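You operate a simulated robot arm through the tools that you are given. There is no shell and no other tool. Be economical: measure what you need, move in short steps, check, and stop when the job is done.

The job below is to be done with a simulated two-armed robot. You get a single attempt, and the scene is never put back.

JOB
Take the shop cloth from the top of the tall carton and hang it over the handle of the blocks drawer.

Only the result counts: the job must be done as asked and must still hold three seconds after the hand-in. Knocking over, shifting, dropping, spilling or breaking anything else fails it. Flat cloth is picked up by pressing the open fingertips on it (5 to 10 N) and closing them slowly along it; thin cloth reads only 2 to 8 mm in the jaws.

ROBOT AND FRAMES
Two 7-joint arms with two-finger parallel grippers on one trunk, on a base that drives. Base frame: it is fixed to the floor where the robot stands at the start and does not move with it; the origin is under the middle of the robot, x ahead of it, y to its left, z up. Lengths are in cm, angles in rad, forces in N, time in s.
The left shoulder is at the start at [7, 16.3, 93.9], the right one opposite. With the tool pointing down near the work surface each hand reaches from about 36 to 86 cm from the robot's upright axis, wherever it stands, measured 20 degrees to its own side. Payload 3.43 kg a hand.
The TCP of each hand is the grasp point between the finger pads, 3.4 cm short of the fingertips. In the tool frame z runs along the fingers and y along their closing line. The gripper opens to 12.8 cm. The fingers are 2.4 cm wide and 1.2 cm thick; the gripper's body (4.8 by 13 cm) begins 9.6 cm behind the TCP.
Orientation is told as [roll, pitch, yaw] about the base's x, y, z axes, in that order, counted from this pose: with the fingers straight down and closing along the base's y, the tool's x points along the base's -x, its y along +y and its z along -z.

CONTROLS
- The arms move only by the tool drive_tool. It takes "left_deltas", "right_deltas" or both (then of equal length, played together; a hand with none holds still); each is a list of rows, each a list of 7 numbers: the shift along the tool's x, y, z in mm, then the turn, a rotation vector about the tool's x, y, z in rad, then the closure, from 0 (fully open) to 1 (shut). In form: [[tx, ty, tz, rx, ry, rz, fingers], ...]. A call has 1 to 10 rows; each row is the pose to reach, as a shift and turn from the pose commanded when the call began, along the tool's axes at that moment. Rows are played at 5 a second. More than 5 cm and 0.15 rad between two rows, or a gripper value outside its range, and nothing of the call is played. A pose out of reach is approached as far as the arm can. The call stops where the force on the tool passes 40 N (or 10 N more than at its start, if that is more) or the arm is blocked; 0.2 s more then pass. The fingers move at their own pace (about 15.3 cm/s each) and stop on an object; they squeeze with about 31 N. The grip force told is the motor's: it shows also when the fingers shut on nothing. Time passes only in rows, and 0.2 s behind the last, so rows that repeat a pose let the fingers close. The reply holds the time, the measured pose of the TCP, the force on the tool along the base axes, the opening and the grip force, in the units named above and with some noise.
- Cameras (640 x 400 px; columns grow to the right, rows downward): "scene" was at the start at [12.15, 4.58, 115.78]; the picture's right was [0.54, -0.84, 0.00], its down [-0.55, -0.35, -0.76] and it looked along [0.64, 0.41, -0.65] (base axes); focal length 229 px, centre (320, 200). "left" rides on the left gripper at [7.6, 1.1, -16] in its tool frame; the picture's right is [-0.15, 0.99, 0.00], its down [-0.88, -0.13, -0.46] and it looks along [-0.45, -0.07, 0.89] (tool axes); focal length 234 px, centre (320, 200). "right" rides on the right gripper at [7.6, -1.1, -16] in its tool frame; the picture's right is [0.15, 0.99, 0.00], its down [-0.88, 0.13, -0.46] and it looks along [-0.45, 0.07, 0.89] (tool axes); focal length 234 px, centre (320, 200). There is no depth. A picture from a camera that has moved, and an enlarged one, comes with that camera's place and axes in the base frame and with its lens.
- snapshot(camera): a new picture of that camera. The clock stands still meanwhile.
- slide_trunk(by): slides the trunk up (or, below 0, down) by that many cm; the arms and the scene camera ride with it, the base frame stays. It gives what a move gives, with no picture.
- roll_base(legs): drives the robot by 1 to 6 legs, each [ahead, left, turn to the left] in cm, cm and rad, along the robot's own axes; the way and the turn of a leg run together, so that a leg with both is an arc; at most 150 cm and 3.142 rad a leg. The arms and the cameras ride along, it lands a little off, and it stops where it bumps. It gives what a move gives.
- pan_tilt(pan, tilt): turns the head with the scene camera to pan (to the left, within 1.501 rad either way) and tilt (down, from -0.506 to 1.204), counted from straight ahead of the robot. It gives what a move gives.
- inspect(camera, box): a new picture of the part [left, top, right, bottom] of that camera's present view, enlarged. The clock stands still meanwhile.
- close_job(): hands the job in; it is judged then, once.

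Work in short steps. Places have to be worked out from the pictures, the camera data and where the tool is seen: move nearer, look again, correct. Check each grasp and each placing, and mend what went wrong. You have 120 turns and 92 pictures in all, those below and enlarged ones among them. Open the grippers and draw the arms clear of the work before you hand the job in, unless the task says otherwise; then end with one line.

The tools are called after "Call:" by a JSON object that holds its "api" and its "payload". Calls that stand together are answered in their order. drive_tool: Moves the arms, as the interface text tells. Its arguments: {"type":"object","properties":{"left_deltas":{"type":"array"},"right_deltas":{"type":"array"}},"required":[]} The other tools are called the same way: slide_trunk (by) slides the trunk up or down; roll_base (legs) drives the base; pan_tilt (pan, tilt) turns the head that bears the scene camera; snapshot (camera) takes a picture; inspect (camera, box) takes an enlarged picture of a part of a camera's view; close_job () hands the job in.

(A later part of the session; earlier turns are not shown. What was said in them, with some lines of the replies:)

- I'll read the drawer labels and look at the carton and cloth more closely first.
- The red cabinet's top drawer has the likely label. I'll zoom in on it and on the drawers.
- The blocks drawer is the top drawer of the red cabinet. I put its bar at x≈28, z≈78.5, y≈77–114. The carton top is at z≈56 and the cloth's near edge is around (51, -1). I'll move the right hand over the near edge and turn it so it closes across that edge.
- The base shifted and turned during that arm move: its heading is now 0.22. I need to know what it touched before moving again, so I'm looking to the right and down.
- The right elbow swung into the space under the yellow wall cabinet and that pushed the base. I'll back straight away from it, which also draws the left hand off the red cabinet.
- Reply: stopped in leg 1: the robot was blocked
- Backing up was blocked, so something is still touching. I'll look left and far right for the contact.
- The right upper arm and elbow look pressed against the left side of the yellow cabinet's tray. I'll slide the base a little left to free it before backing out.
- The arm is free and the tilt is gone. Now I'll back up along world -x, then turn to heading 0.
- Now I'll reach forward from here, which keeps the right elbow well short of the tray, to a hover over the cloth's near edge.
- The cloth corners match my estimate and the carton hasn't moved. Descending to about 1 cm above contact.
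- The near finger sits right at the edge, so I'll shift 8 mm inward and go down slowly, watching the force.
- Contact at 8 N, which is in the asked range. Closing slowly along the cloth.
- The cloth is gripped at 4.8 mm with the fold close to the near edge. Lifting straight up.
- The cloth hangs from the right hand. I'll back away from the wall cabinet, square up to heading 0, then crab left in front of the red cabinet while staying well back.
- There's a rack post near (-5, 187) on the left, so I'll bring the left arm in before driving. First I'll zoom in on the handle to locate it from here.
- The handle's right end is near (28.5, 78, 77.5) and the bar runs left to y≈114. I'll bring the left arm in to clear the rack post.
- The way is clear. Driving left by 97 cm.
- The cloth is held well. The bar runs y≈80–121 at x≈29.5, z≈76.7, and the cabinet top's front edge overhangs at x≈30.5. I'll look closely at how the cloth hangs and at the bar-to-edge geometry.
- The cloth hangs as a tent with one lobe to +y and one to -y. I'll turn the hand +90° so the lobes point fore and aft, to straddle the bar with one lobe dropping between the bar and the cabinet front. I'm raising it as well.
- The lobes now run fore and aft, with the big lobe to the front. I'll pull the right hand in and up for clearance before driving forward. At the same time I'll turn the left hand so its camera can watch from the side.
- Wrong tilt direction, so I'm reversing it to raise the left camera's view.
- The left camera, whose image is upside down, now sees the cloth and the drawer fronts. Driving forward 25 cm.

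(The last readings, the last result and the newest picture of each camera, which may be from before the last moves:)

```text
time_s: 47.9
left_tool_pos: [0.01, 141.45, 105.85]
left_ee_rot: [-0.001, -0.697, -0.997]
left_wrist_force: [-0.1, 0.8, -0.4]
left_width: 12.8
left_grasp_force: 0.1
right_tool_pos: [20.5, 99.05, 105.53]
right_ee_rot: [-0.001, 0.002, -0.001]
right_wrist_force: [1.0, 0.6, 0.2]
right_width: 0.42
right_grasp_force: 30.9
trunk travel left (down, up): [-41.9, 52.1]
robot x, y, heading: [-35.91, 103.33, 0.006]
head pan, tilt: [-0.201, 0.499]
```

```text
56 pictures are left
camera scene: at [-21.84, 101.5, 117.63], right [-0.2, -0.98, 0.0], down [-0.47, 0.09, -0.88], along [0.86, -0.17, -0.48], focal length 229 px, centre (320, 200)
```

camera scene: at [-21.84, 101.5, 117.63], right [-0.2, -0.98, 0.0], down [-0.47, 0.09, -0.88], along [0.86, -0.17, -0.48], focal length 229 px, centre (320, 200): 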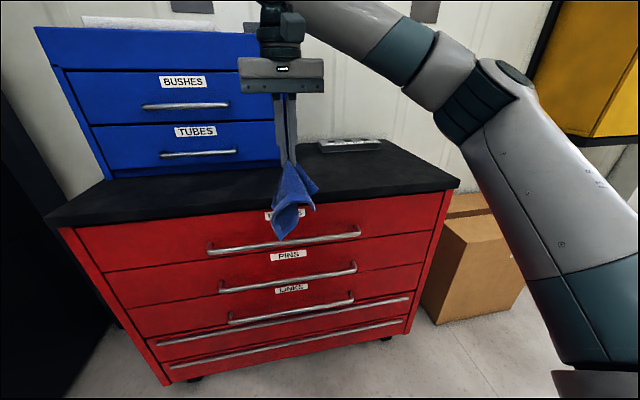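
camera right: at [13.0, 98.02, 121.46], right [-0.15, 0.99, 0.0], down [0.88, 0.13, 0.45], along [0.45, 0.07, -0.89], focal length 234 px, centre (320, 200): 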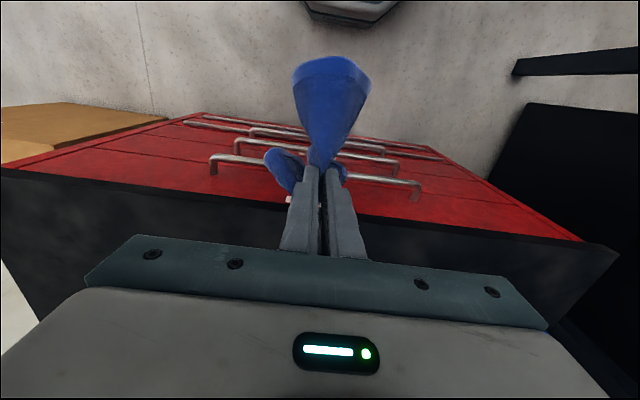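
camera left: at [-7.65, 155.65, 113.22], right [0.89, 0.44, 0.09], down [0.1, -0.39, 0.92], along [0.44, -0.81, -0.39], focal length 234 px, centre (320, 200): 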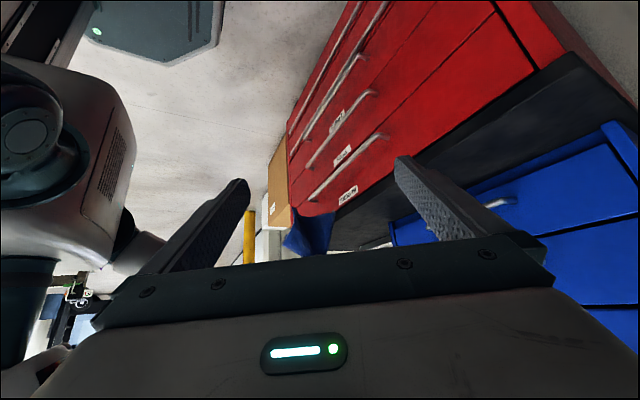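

I'll zoom in to measure the cabinet edge against the bar precisely.

Call:
{"api": "inspect", "payload": {"camera": "right", "box": [340, 140, 500, 240]}}

Call:
{"api": "inspect", "payload": {"camera": "scene", "box": [200, 140, 360, 260]}}

Call:
{"api": "inspect", "payload": {"camera": "left", "box": [250, 100, 410, 260]}}

```text
4.00 times, centred on (420, 190) of right
camera zoom: at [13.0, 98.02, 121.46], right [-0.15, 0.99, 0.0], down [0.88, 0.13, 0.45], along [0.45, 0.07, -0.89], focal length 937 px, centre (-80, 240)
```

zoom: 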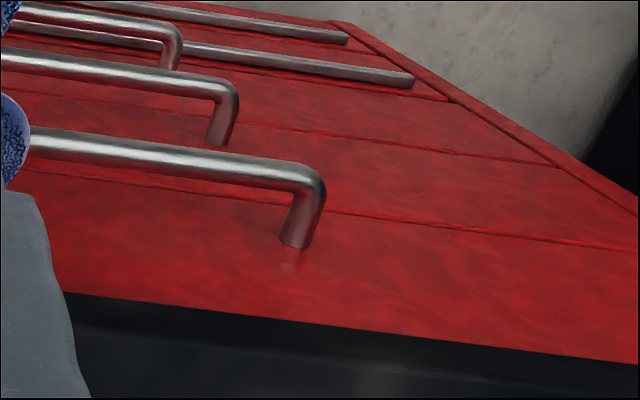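

```text
3.33 times, centred on (280, 200) of scene
camera zoom: at [-21.84, 101.5, 117.63], right [-0.2, -0.98, 0.0], down [-0.47, 0.09, -0.88], along [0.86, -0.17, -0.48], focal length 764 px, centre (453, 200)
```

zoom: 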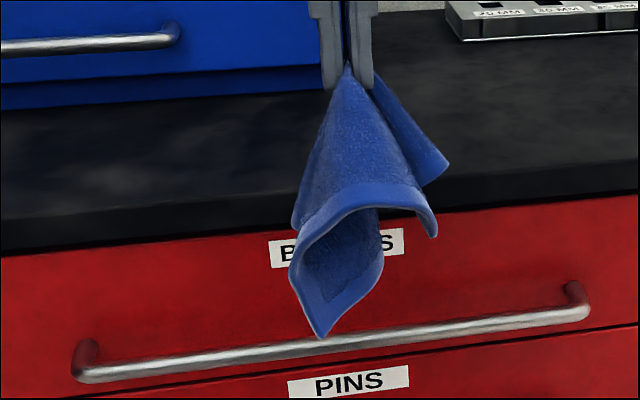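

```text
2.50 times, centred on (330, 180) of left
camera zoom: at [-7.65, 155.65, 113.22], right [0.89, 0.44, 0.09], down [0.1, -0.39, 0.92], along [0.44, -0.81, -0.39], focal length 585 px, centre (295, 250)
```

zoom: 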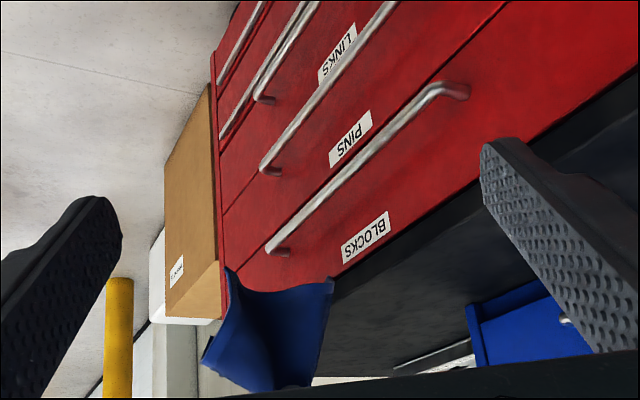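

The cabinet front edge (x≈32.5) is nearly flush with the drawer face, which leaves a slot of about 2.4 cm behind the bar. The lobes spread about ±6 cm in x at 12 cm below the tips. I'll lower so the rear lobe slides down that slot, starting above and in front of it.

Call:
{"api": "drive_tool", "payload": {"right_deltas": [[-10, 2, 10, 0, 0, 0, 1], [-20, 4, 25, 0, 0, 0, 1], [-30, 6, 40, 0, 0, 0, 1], [-38, 8, 55, 0, 0, 0, 1], [-44, 10, 70, 0, 0, 0, 1], [-48, 10, 82, 0, 0, 0, 1], [-48, 10, 92, 0, 0, 0, 1], [-48, 10, 95, 0, 0, 0, 1], [-48, 10, 95, 0, 0, 0, 1]]}}

Call:
{"api": "inspect", "payload": {"camera": "left", "box": [240, 90, 420, 250]}}

Call:
{"api": "inspect", "payload": {"camera": "scene", "box": [200, 140, 360, 280]}}

```text
time_s: 49.9
left_tool_pos: [0.03, 141.42, 105.87]
left_ee_rot: [-0.002, -0.7, -0.998]
left_wrist_force: [0.9, 0.1, -0.3]
left_width: 12.79
left_grasp_force: 0.0
right_tool_pos: [25.33, 100.05, 96.11]
right_ee_rot: [0.0, 0.0, 0.002]
right_wrist_force: [-0.4, 0.5, -0.8]
right_width: 0.41
right_grasp_force: 31.0
trunk travel left (down, up): [-41.9, 52.1]
robot x, y, heading: [-35.86, 103.24, 0.002]
head pan, tilt: [-0.201, 0.499]
```

```text
2.50 times, centred on (330, 170) of left
camera zoom: at [-7.74, 155.65, 113.24], right [0.89, 0.44, 0.09], down [0.1, -0.39, 0.92], along [0.44, -0.81, -0.39], focal length 585 px, centre (295, 275)
```

zoom: 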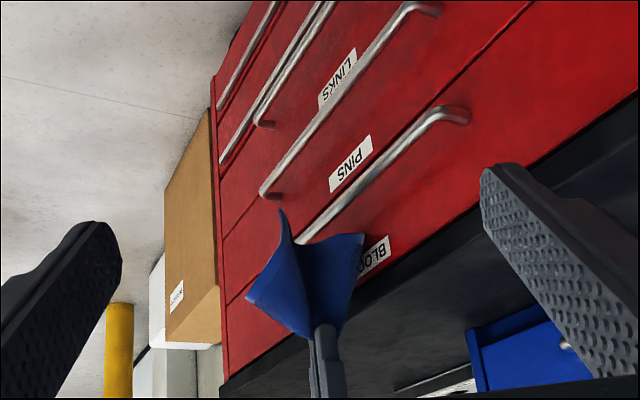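

```text
2.86 times, centred on (280, 210) of scene
camera zoom: at [-21.92, 101.5, 117.65], right [-0.2, -0.98, 0.0], down [-0.47, 0.09, -0.88], along [0.86, -0.17, -0.48], focal length 655 px, centre (434, 171)
```

zoom: 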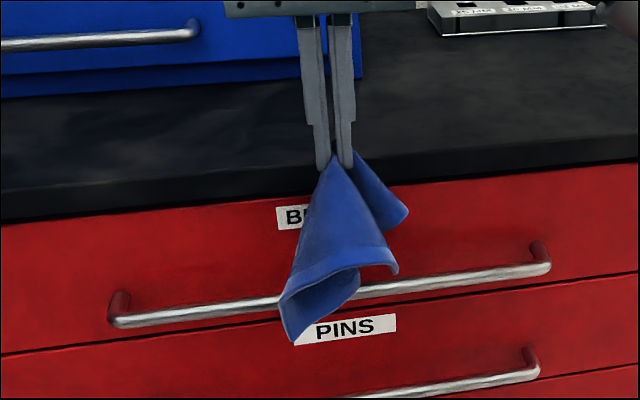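

The tent shape is ideal: the rear lobe's tip is at about (32.8, 80), right over the slot. I'll lower 5 cm with only a little forward motion.

Call:
{"api": "drive_tool", "payload": {"right_deltas": [[6, 0, 8, 0, 0, 0, 1], [8, 0, 18, 0, 0, 0, 1], [8, 0, 28, 0, 0, 0, 1], [5, 0, 38, 0, 0, 0, 1], [0, 0, 48, 0, 0, 0, 1], [-3, 0, 55, 0, 0, 0, 1], [-3, 0, 55, 0, 0, 0, 1]]}}

Call:
{"api": "inspect", "payload": {"camera": "left", "box": [240, 90, 420, 250]}}

Call:
{"api": "inspect", "payload": {"camera": "scene", "box": [200, 140, 360, 280]}}

```text
time_s: 51.5
left_tool_pos: [0.18, 141.48, 105.95]
left_ee_rot: [-0.002, -0.701, -0.995]
left_wrist_force: [0.1, -0.3, -0.2]
left_width: 12.78
left_grasp_force: 0.0
right_tool_pos: [25.63, 100.23, 90.53]
right_ee_rot: [0.002, 0.0, 0.001]
right_wrist_force: [0.2, 0.3, -0.6]
right_width: 0.4
right_grasp_force: 30.9
trunk travel left (down, up): [-41.9, 52.1]
robot x, y, heading: [-35.64, 103.37, 0.004]
head pan, tilt: [-0.201, 0.499]
```

```text
2.50 times, centred on (330, 170) of left
camera zoom: at [-7.75, 155.65, 113.24], right [0.89, 0.44, 0.09], down [0.1, -0.39, 0.92], along [0.44, -0.81, -0.39], focal length 585 px, centre (295, 275)
```

zoom: 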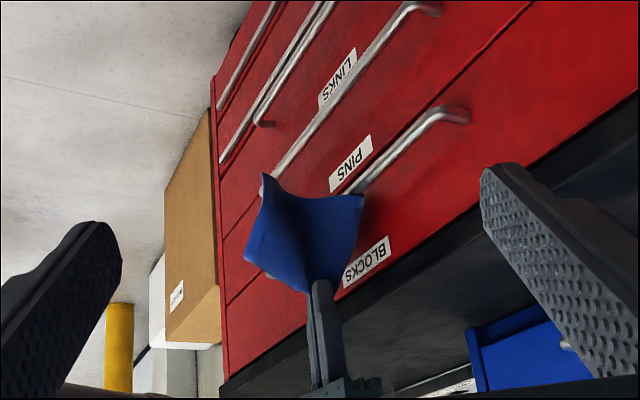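

```text
2.86 times, centred on (280, 210) of scene
camera zoom: at [-21.93, 101.5, 117.65], right [-0.2, -0.98, 0.0], down [-0.47, 0.09, -0.88], along [0.86, -0.17, -0.48], focal length 655 px, centre (434, 171)
```

zoom: 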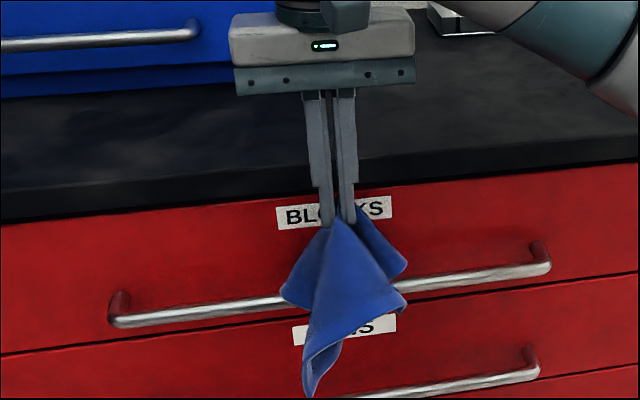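

Two rear corners sit right on the bar top (x≈29.3), so I need about 2 cm more forward. I'll raise 3 cm, shift forward and come down again.

Call:
{"api": "drive_tool", "payload": {"right_deltas": [[0, 0, -20, 0, 0, 0, 1], [0, 0, -40, 0, 0, 0, 1], [-12, 0, -40, 0, 0, 0, 1], [-22, 0, -35, 0, 0, 0, 1], [-24, 0, -25, 0, 0, 0, 1], [-24, 0, -15, 0, 0, 0, 1], [-24, 0, -5, 0, 0, 0, 1], [-24, 0, 5, 0, 0, 0, 1], [-26, 0, 10, 0, 0, 0, 1], [-26, 0, 10, 0, 0, 0, 1]]}}

Call:
{"api": "inspect", "payload": {"camera": "left", "box": [240, 90, 420, 250]}}

Call:
{"api": "inspect", "payload": {"camera": "scene", "box": [200, 140, 360, 280]}}

```text
time_s: 53.7
left_tool_pos: [-0.04, 141.4, 105.85]
left_ee_rot: [-0.003, -0.699, -0.998]
left_wrist_force: [-0.4, -0.5, -0.6]
left_width: 12.8
left_grasp_force: 0.1
right_tool_pos: [28.15, 100.15, 89.47]
right_ee_rot: [-0.001, 0.0, -0.001]
right_wrist_force: [-0.1, -0.3, -0.6]
right_width: 0.43
right_grasp_force: 30.9
trunk travel left (down, up): [-41.9, 52.1]
robot x, y, heading: [-36.04, 103.38, 0.002]
head pan, tilt: [-0.201, 0.499]
```

```text
2.50 times, centred on (330, 170) of left
camera zoom: at [-7.74, 155.65, 113.24], right [0.89, 0.44, 0.09], down [0.1, -0.39, 0.92], along [0.44, -0.81, -0.39], focal length 585 px, centre (295, 275)
```

zoom: 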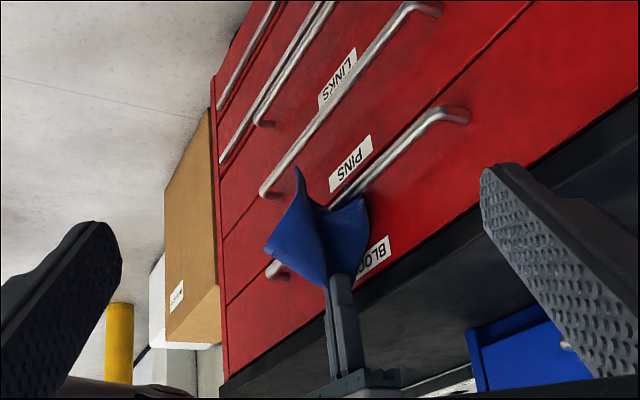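

```text
2.86 times, centred on (280, 210) of scene
camera zoom: at [-21.93, 101.5, 117.65], right [-0.2, -0.98, 0.0], down [-0.47, 0.09, -0.88], along [0.86, -0.17, -0.48], focal length 655 px, centre (434, 171)
```

zoom: 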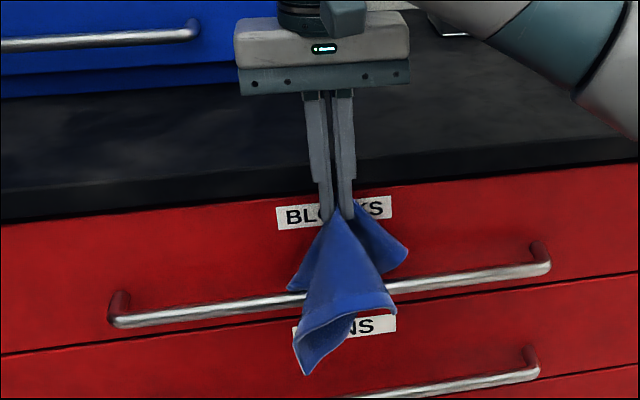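

The bar now passes between the front and rear lobes. I'll lower the apex toward the bar while moving slightly forward.

Call:
{"api": "drive_tool", "payload": {"right_deltas": [[-4, 0, 10, 0, 0, 0, 1], [-7, 0, 20, 0, 0, 0, 1], [-10, 0, 30, 0, 0, 0, 1], [-12, 0, 40, 0, 0, 0, 1], [-14, 0, 50, 0, 0, 0, 1], [-14, 0, 58, 0, 0, 0, 1], [-14, 0, 62, 0, 0, 0, 1], [-14, 0, 62, 0, 0, 0, 1]]}}

Call:
{"api": "inspect", "payload": {"camera": "left", "box": [240, 90, 420, 250]}}

Call:
{"api": "inspect", "payload": {"camera": "scene", "box": [200, 140, 360, 280]}}

```text
time_s: 55.5
left_tool_pos: [0.08, 141.47, 105.95]
left_ee_rot: [-0.001, -0.701, -0.996]
left_wrist_force: [0.5, 0.4, -0.5]
left_width: 12.8
left_grasp_force: 0.1
right_tool_pos: [29.59, 100.21, 83.38]
right_ee_rot: [0.0, 0.0, 0.0]
right_wrist_force: [-0.3, 0.3, 0.4]
right_width: 0.43
right_grasp_force: 30.6
trunk travel left (down, up): [-41.9, 52.1]
robot x, y, heading: [-36.03, 103.32, -0.0]
head pan, tilt: [-0.201, 0.499]
```

```text
2.50 times, centred on (330, 170) of left
camera zoom: at [-7.74, 155.65, 113.24], right [0.89, 0.44, 0.09], down [0.1, -0.39, 0.92], along [0.44, -0.81, -0.39], focal length 585 px, centre (295, 275)
```

zoom: 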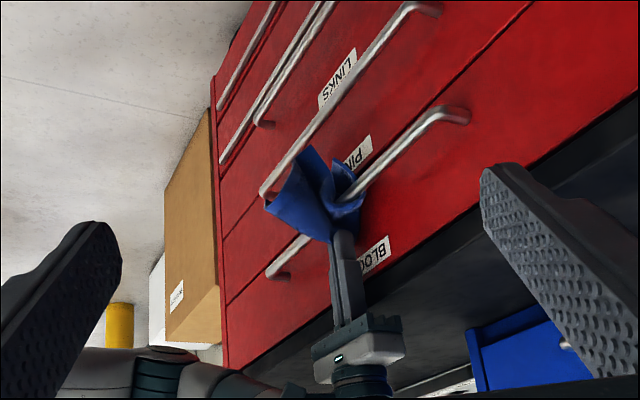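

```text
2.86 times, centred on (280, 210) of scene
camera zoom: at [-21.93, 101.5, 117.65], right [-0.2, -0.98, 0.0], down [-0.47, 0.09, -0.88], along [0.86, -0.17, -0.48], focal length 655 px, centre (434, 171)
```

zoom: 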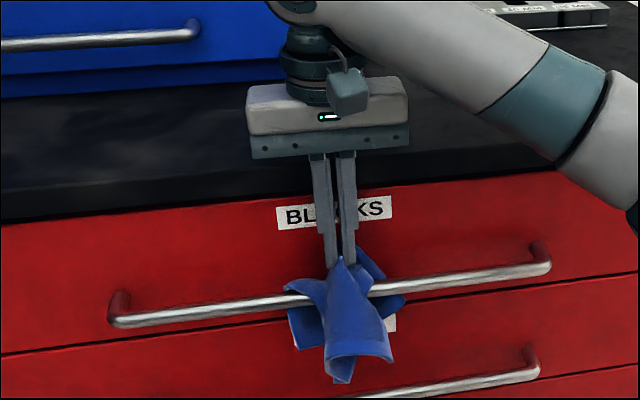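

The cloth straddles the bar well, with two lobes behind it and one in front. I'll lower another 1.5 cm so the apex rests on the bar, then open gently.

Call:
{"api": "drive_tool", "payload": {"right_deltas": [[0, 0, 8, 0, 0, 0, 1], [0, 0, 15, 0, 0, 0, 1], [0, 0, 15, 0, 0, 0, 1], [0, 0, 15, 0, 0, 0, 0.95], [0, 0, 15, 0, 0, 0, 0.9], [0, 0, 15, 0, 0, 0, 0.85], [0, 0, 15, 0, 0, 0, 0.8], [0, 0, 15, 0, 0, 0, 0.75], [0, 0, 15, 0, 0, 0, 0.75]]}}

Call:
{"api": "inspect", "payload": {"camera": "left", "box": [240, 90, 420, 250]}}

Call:
{"api": "inspect", "payload": {"camera": "scene", "box": [200, 140, 360, 280]}}

```text
time_s: 57.5
left_tool_pos: [0.09, 141.44, 105.88]
left_ee_rot: [-0.001, -0.7, -0.997]
left_wrist_force: [0.2, 0.1, 0.4]
left_width: 12.81
left_grasp_force: 0.1
right_tool_pos: [29.46, 100.13, 81.92]
right_ee_rot: [0.0, 0.0, 0.001]
right_wrist_force: [0.1, -0.4, 1.7]
right_width: 3.19
right_grasp_force: 0.2
trunk travel left (down, up): [-41.9, 52.1]
robot x, y, heading: [-35.51, 103.33, 0.004]
head pan, tilt: [-0.201, 0.499]
```

```text
2.50 times, centred on (330, 170) of left
camera zoom: at [-7.75, 155.66, 113.24], right [0.89, 0.44, 0.09], down [0.1, -0.39, 0.92], along [0.44, -0.81, -0.39], focal length 585 px, centre (295, 275)
```

zoom: 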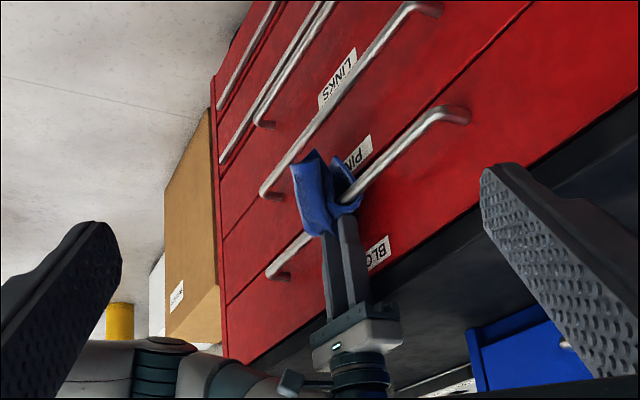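

```text
2.86 times, centred on (280, 210) of scene
camera zoom: at [-21.94, 101.5, 117.65], right [-0.2, -0.98, 0.0], down [-0.47, 0.09, -0.88], along [0.86, -0.17, -0.48], focal length 655 px, centre (434, 171)
```

zoom: 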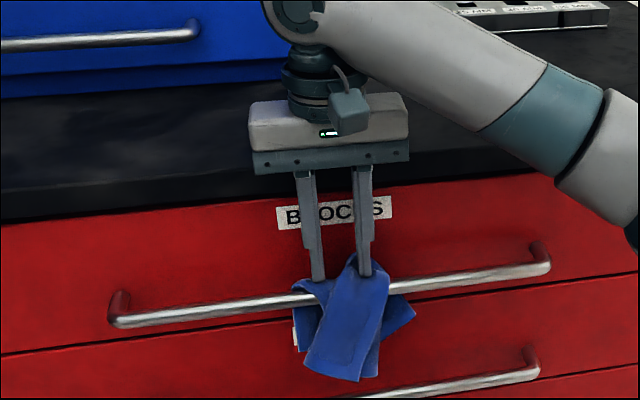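

Released; the cloth sits over the bar. Lifting slowly with the same opening and checking.

Call:
{"api": "drive_tool", "payload": {"right_deltas": [[0, 0, -4, 0, 0, 0, 0.75], [0, 0, -8, 0, 0, 0, 0.75], [0, 0, -12, 0, 0, 0, 0.75], [0, 0, -18, 0, 0, 0, 0.72], [0, 0, -25, 0, 0, 0, 0.72]]}}

Call:
{"api": "inspect", "payload": {"camera": "scene", "box": [200, 140, 360, 280]}}

```text
time_s: 58.7
left_tool_pos: [0.02, 141.58, 105.95]
left_ee_rot: [-0.002, -0.7, -0.997]
left_wrist_force: [0.4, 0.3, -0.2]
left_width: 12.79
left_grasp_force: 0.1
right_tool_pos: [29.57, 100.16, 84.36]
right_ee_rot: [0.002, -0.001, 0.001]
right_wrist_force: [-0.2, 0.0, 0.0]
right_width: 3.57
right_grasp_force: 0.1
trunk travel left (down, up): [-41.9, 52.1]
robot x, y, heading: [-35.81, 103.27, 0.005]
head pan, tilt: [-0.201, 0.499]
```

```text
2.86 times, centred on (280, 210) of scene
camera zoom: at [-21.94, 101.5, 117.65], right [-0.2, -0.98, 0.0], down [-0.47, 0.09, -0.88], along [0.86, -0.17, -0.48], focal length 655 px, centre (434, 171)
```

zoom: 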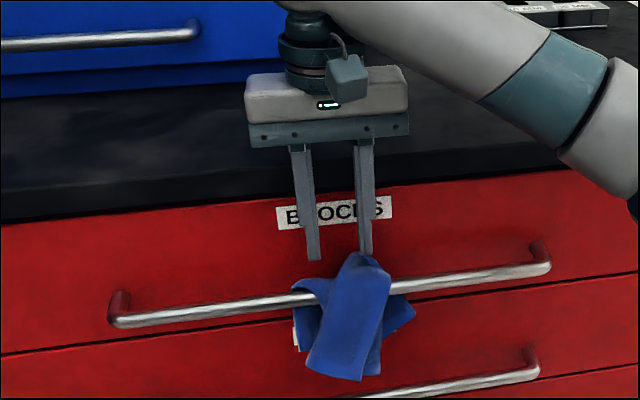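

The cloth stays put and the hand has come free. Raising further, then drawing back.

Call:
{"api": "drive_tool", "payload": {"right_deltas": [[0, 0, -15, 0, 0, 0, 0.72], [0, 0, -40, 0, 0, 0, 0.72], [0, 0, -80, 0, 0, 0, 0.6], [20, 0, -120, 0, 0, 0, 0.4], [50, 0, -150, 0, 0, 0, 0.2], [80, 0, -160, 0, 0, 0, 0], [110, 0, -160, 0, 0, 0, 0], [140, 0, -160, 0, 0, 0, 0]]}}

Call:
{"api": "inspect", "payload": {"camera": "scene", "box": [200, 140, 360, 280]}}

Call:
{"api": "inspect", "payload": {"camera": "left", "box": [240, 90, 420, 250]}}

Call:
{"api": "snapshot", "payload": {"camera": "right"}}

```text
time_s: 60.5
left_tool_pos: [-0.04, 141.49, 105.93]
left_ee_rot: [0.0, -0.7, -0.998]
left_wrist_force: [0.5, -0.4, -0.2]
left_width: 12.79
left_grasp_force: 0.0
right_tool_pos: [15.39, 100.03, 100.46]
right_ee_rot: [0.001, 0.001, -0.003]
right_wrist_force: [-0.2, -0.1, 0.2]
right_width: 12.79
right_grasp_force: 0.0
trunk travel left (down, up): [-41.9, 52.1]
robot x, y, heading: [-35.84, 103.59, -0.0]
head pan, tilt: [-0.201, 0.499]
```

```text
2.86 times, centred on (280, 210) of scene
camera zoom: at [-21.97, 101.49, 117.65], right [-0.2, -0.98, 0.0], down [-0.47, 0.09, -0.88], along [0.86, -0.17, -0.48], focal length 655 px, centre (434, 171)
```

zoom: 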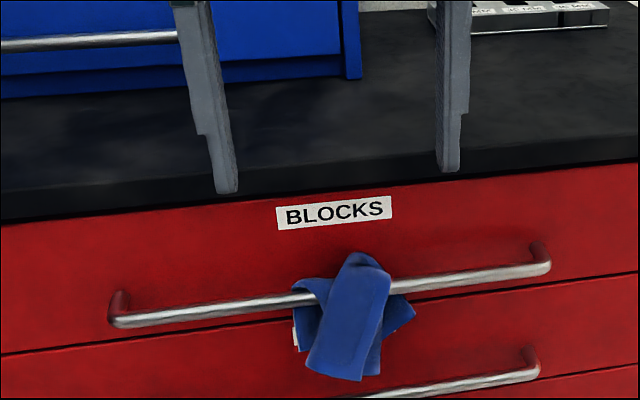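

```text
2.50 times, centred on (330, 170) of left
camera zoom: at [-7.78, 155.64, 113.26], right [0.89, 0.44, 0.09], down [0.1, -0.39, 0.92], along [0.44, -0.81, -0.39], focal length 585 px, centre (295, 275)
```

zoom: 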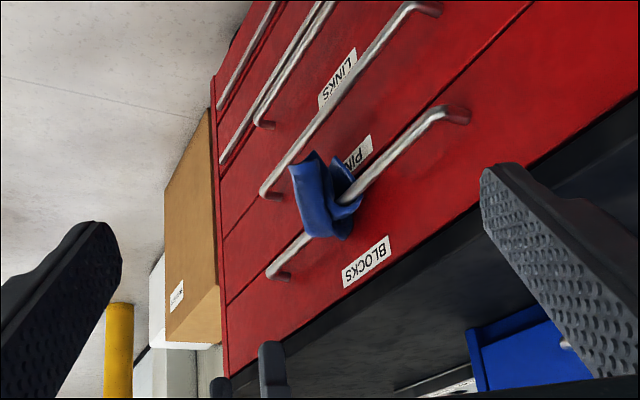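

```text
39 pictures are left
camera right: at [7.76, 98.95, 116.41], right [-0.14, 0.99, 0.0], down [0.88, 0.13, 0.46], along [0.45, 0.07, -0.89], focal length 234 px, centre (320, 200)
```

right: 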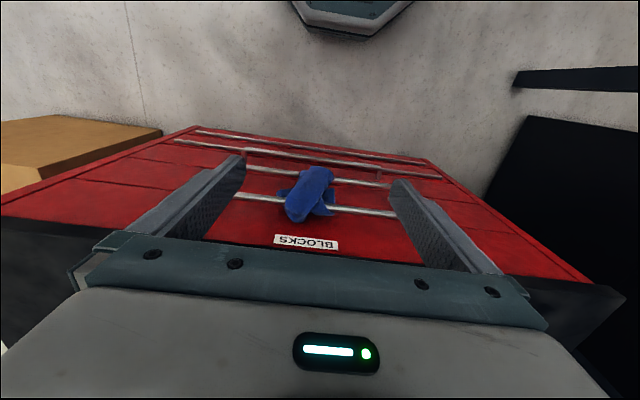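

The cloth hangs over the BLOCKS handle with flaps on both sides. I'll back the robot off a little, let time pass and check it again.

Call:
{"api": "roll_base", "payload": {"legs": [[-20, 0, 0]]}}

Call:
{"api": "pan_tilt", "payload": {"pan": -0.1, "tilt": 0.5}}

Call:
{"api": "snapshot", "payload": {"camera": "scene"}}

Call:
{"api": "inspect", "payload": {"camera": "scene", "box": [220, 130, 380, 270]}}

```text
time_s: 62.1
left_tool_pos: [-19.69, 141.54, 105.88]
left_ee_rot: [-0.001, -0.701, -0.996]
left_wrist_force: [-0.2, -0.8, 0.5]
left_width: 12.81
left_grasp_force: 0.1
right_tool_pos: [-4.27, 100.08, 100.43]
right_ee_rot: [0.002, 0.001, 0.0]
right_wrist_force: [-0.7, 0.0, 0.4]
right_width: 12.81
right_grasp_force: 0.1
trunk travel left (down, up): [-41.9, 52.1]
robot x, y, heading: [-55.43, 103.02, 0.001]
head pan, tilt: [-0.201, 0.499]
```

```text
time_s: 62.8
left_tool_pos: [-19.58, 141.5, 105.78]
left_ee_rot: [-0.003, -0.7, -0.995]
left_wrist_force: [-0.3, -0.7, 0.6]
left_width: 12.83
left_grasp_force: 0.0
right_tool_pos: [-4.12, 100.16, 100.32]
right_ee_rot: [0.003, 0.0, 0.0]
right_wrist_force: [0.1, -0.6, 0.1]
right_width: 12.79
right_grasp_force: 0.1
trunk travel left (down, up): [-41.9, 52.1]
robot x, y, heading: [-55.44, 103.29, 0.003]
head pan, tilt: [-0.099, 0.499]
```

```text
38 pictures are left
camera scene: at [-41.28, 102.39, 117.64], right [-0.1, -1.0, 0.0], down [-0.48, 0.05, -0.88], along [0.87, -0.09, -0.48], focal length 229 px, centre (320, 200)
```

scene: 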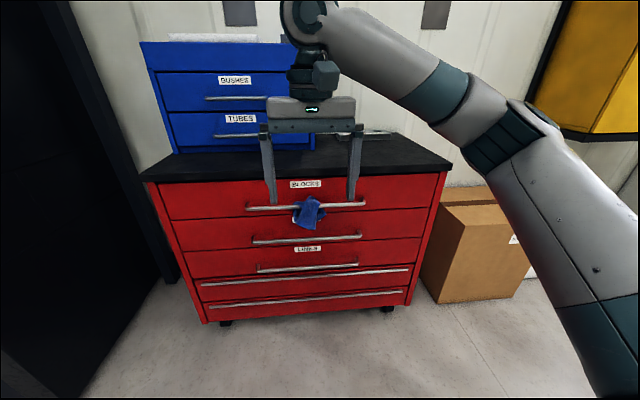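

```text
2.86 times, centred on (300, 200) of scene
camera zoom: at [-41.28, 102.39, 117.64], right [-0.1, -1.0, 0.0], down [-0.48, 0.05, -0.88], along [0.87, -0.09, -0.48], focal length 655 px, centre (377, 200)
```

zoom: 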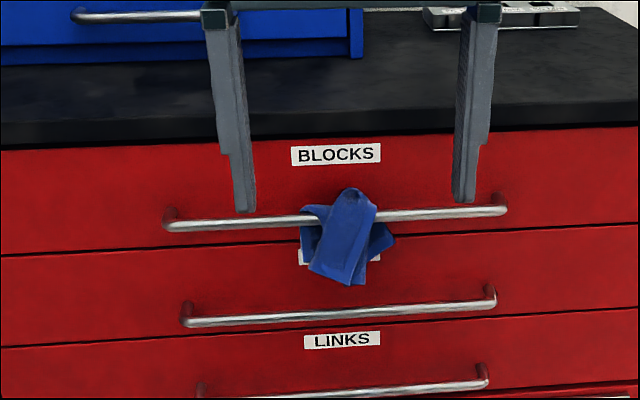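

The cloth has hung steady over the BLOCKS handle for several seconds, both grippers are open and clear, and nothing else looks moved. Handing in.

Call:
{"api": "close_job", "payload": {}}

```text
The job is handed in.
```

The shop cloth is hanging over the blocks drawer's handle, with flaps in front of and behind the bar, and both arms are open and clear. During the first reach, the right elbow bumped the yellow wall cabinet and pushed the robot's base. I freed it and saw nothing else moved.
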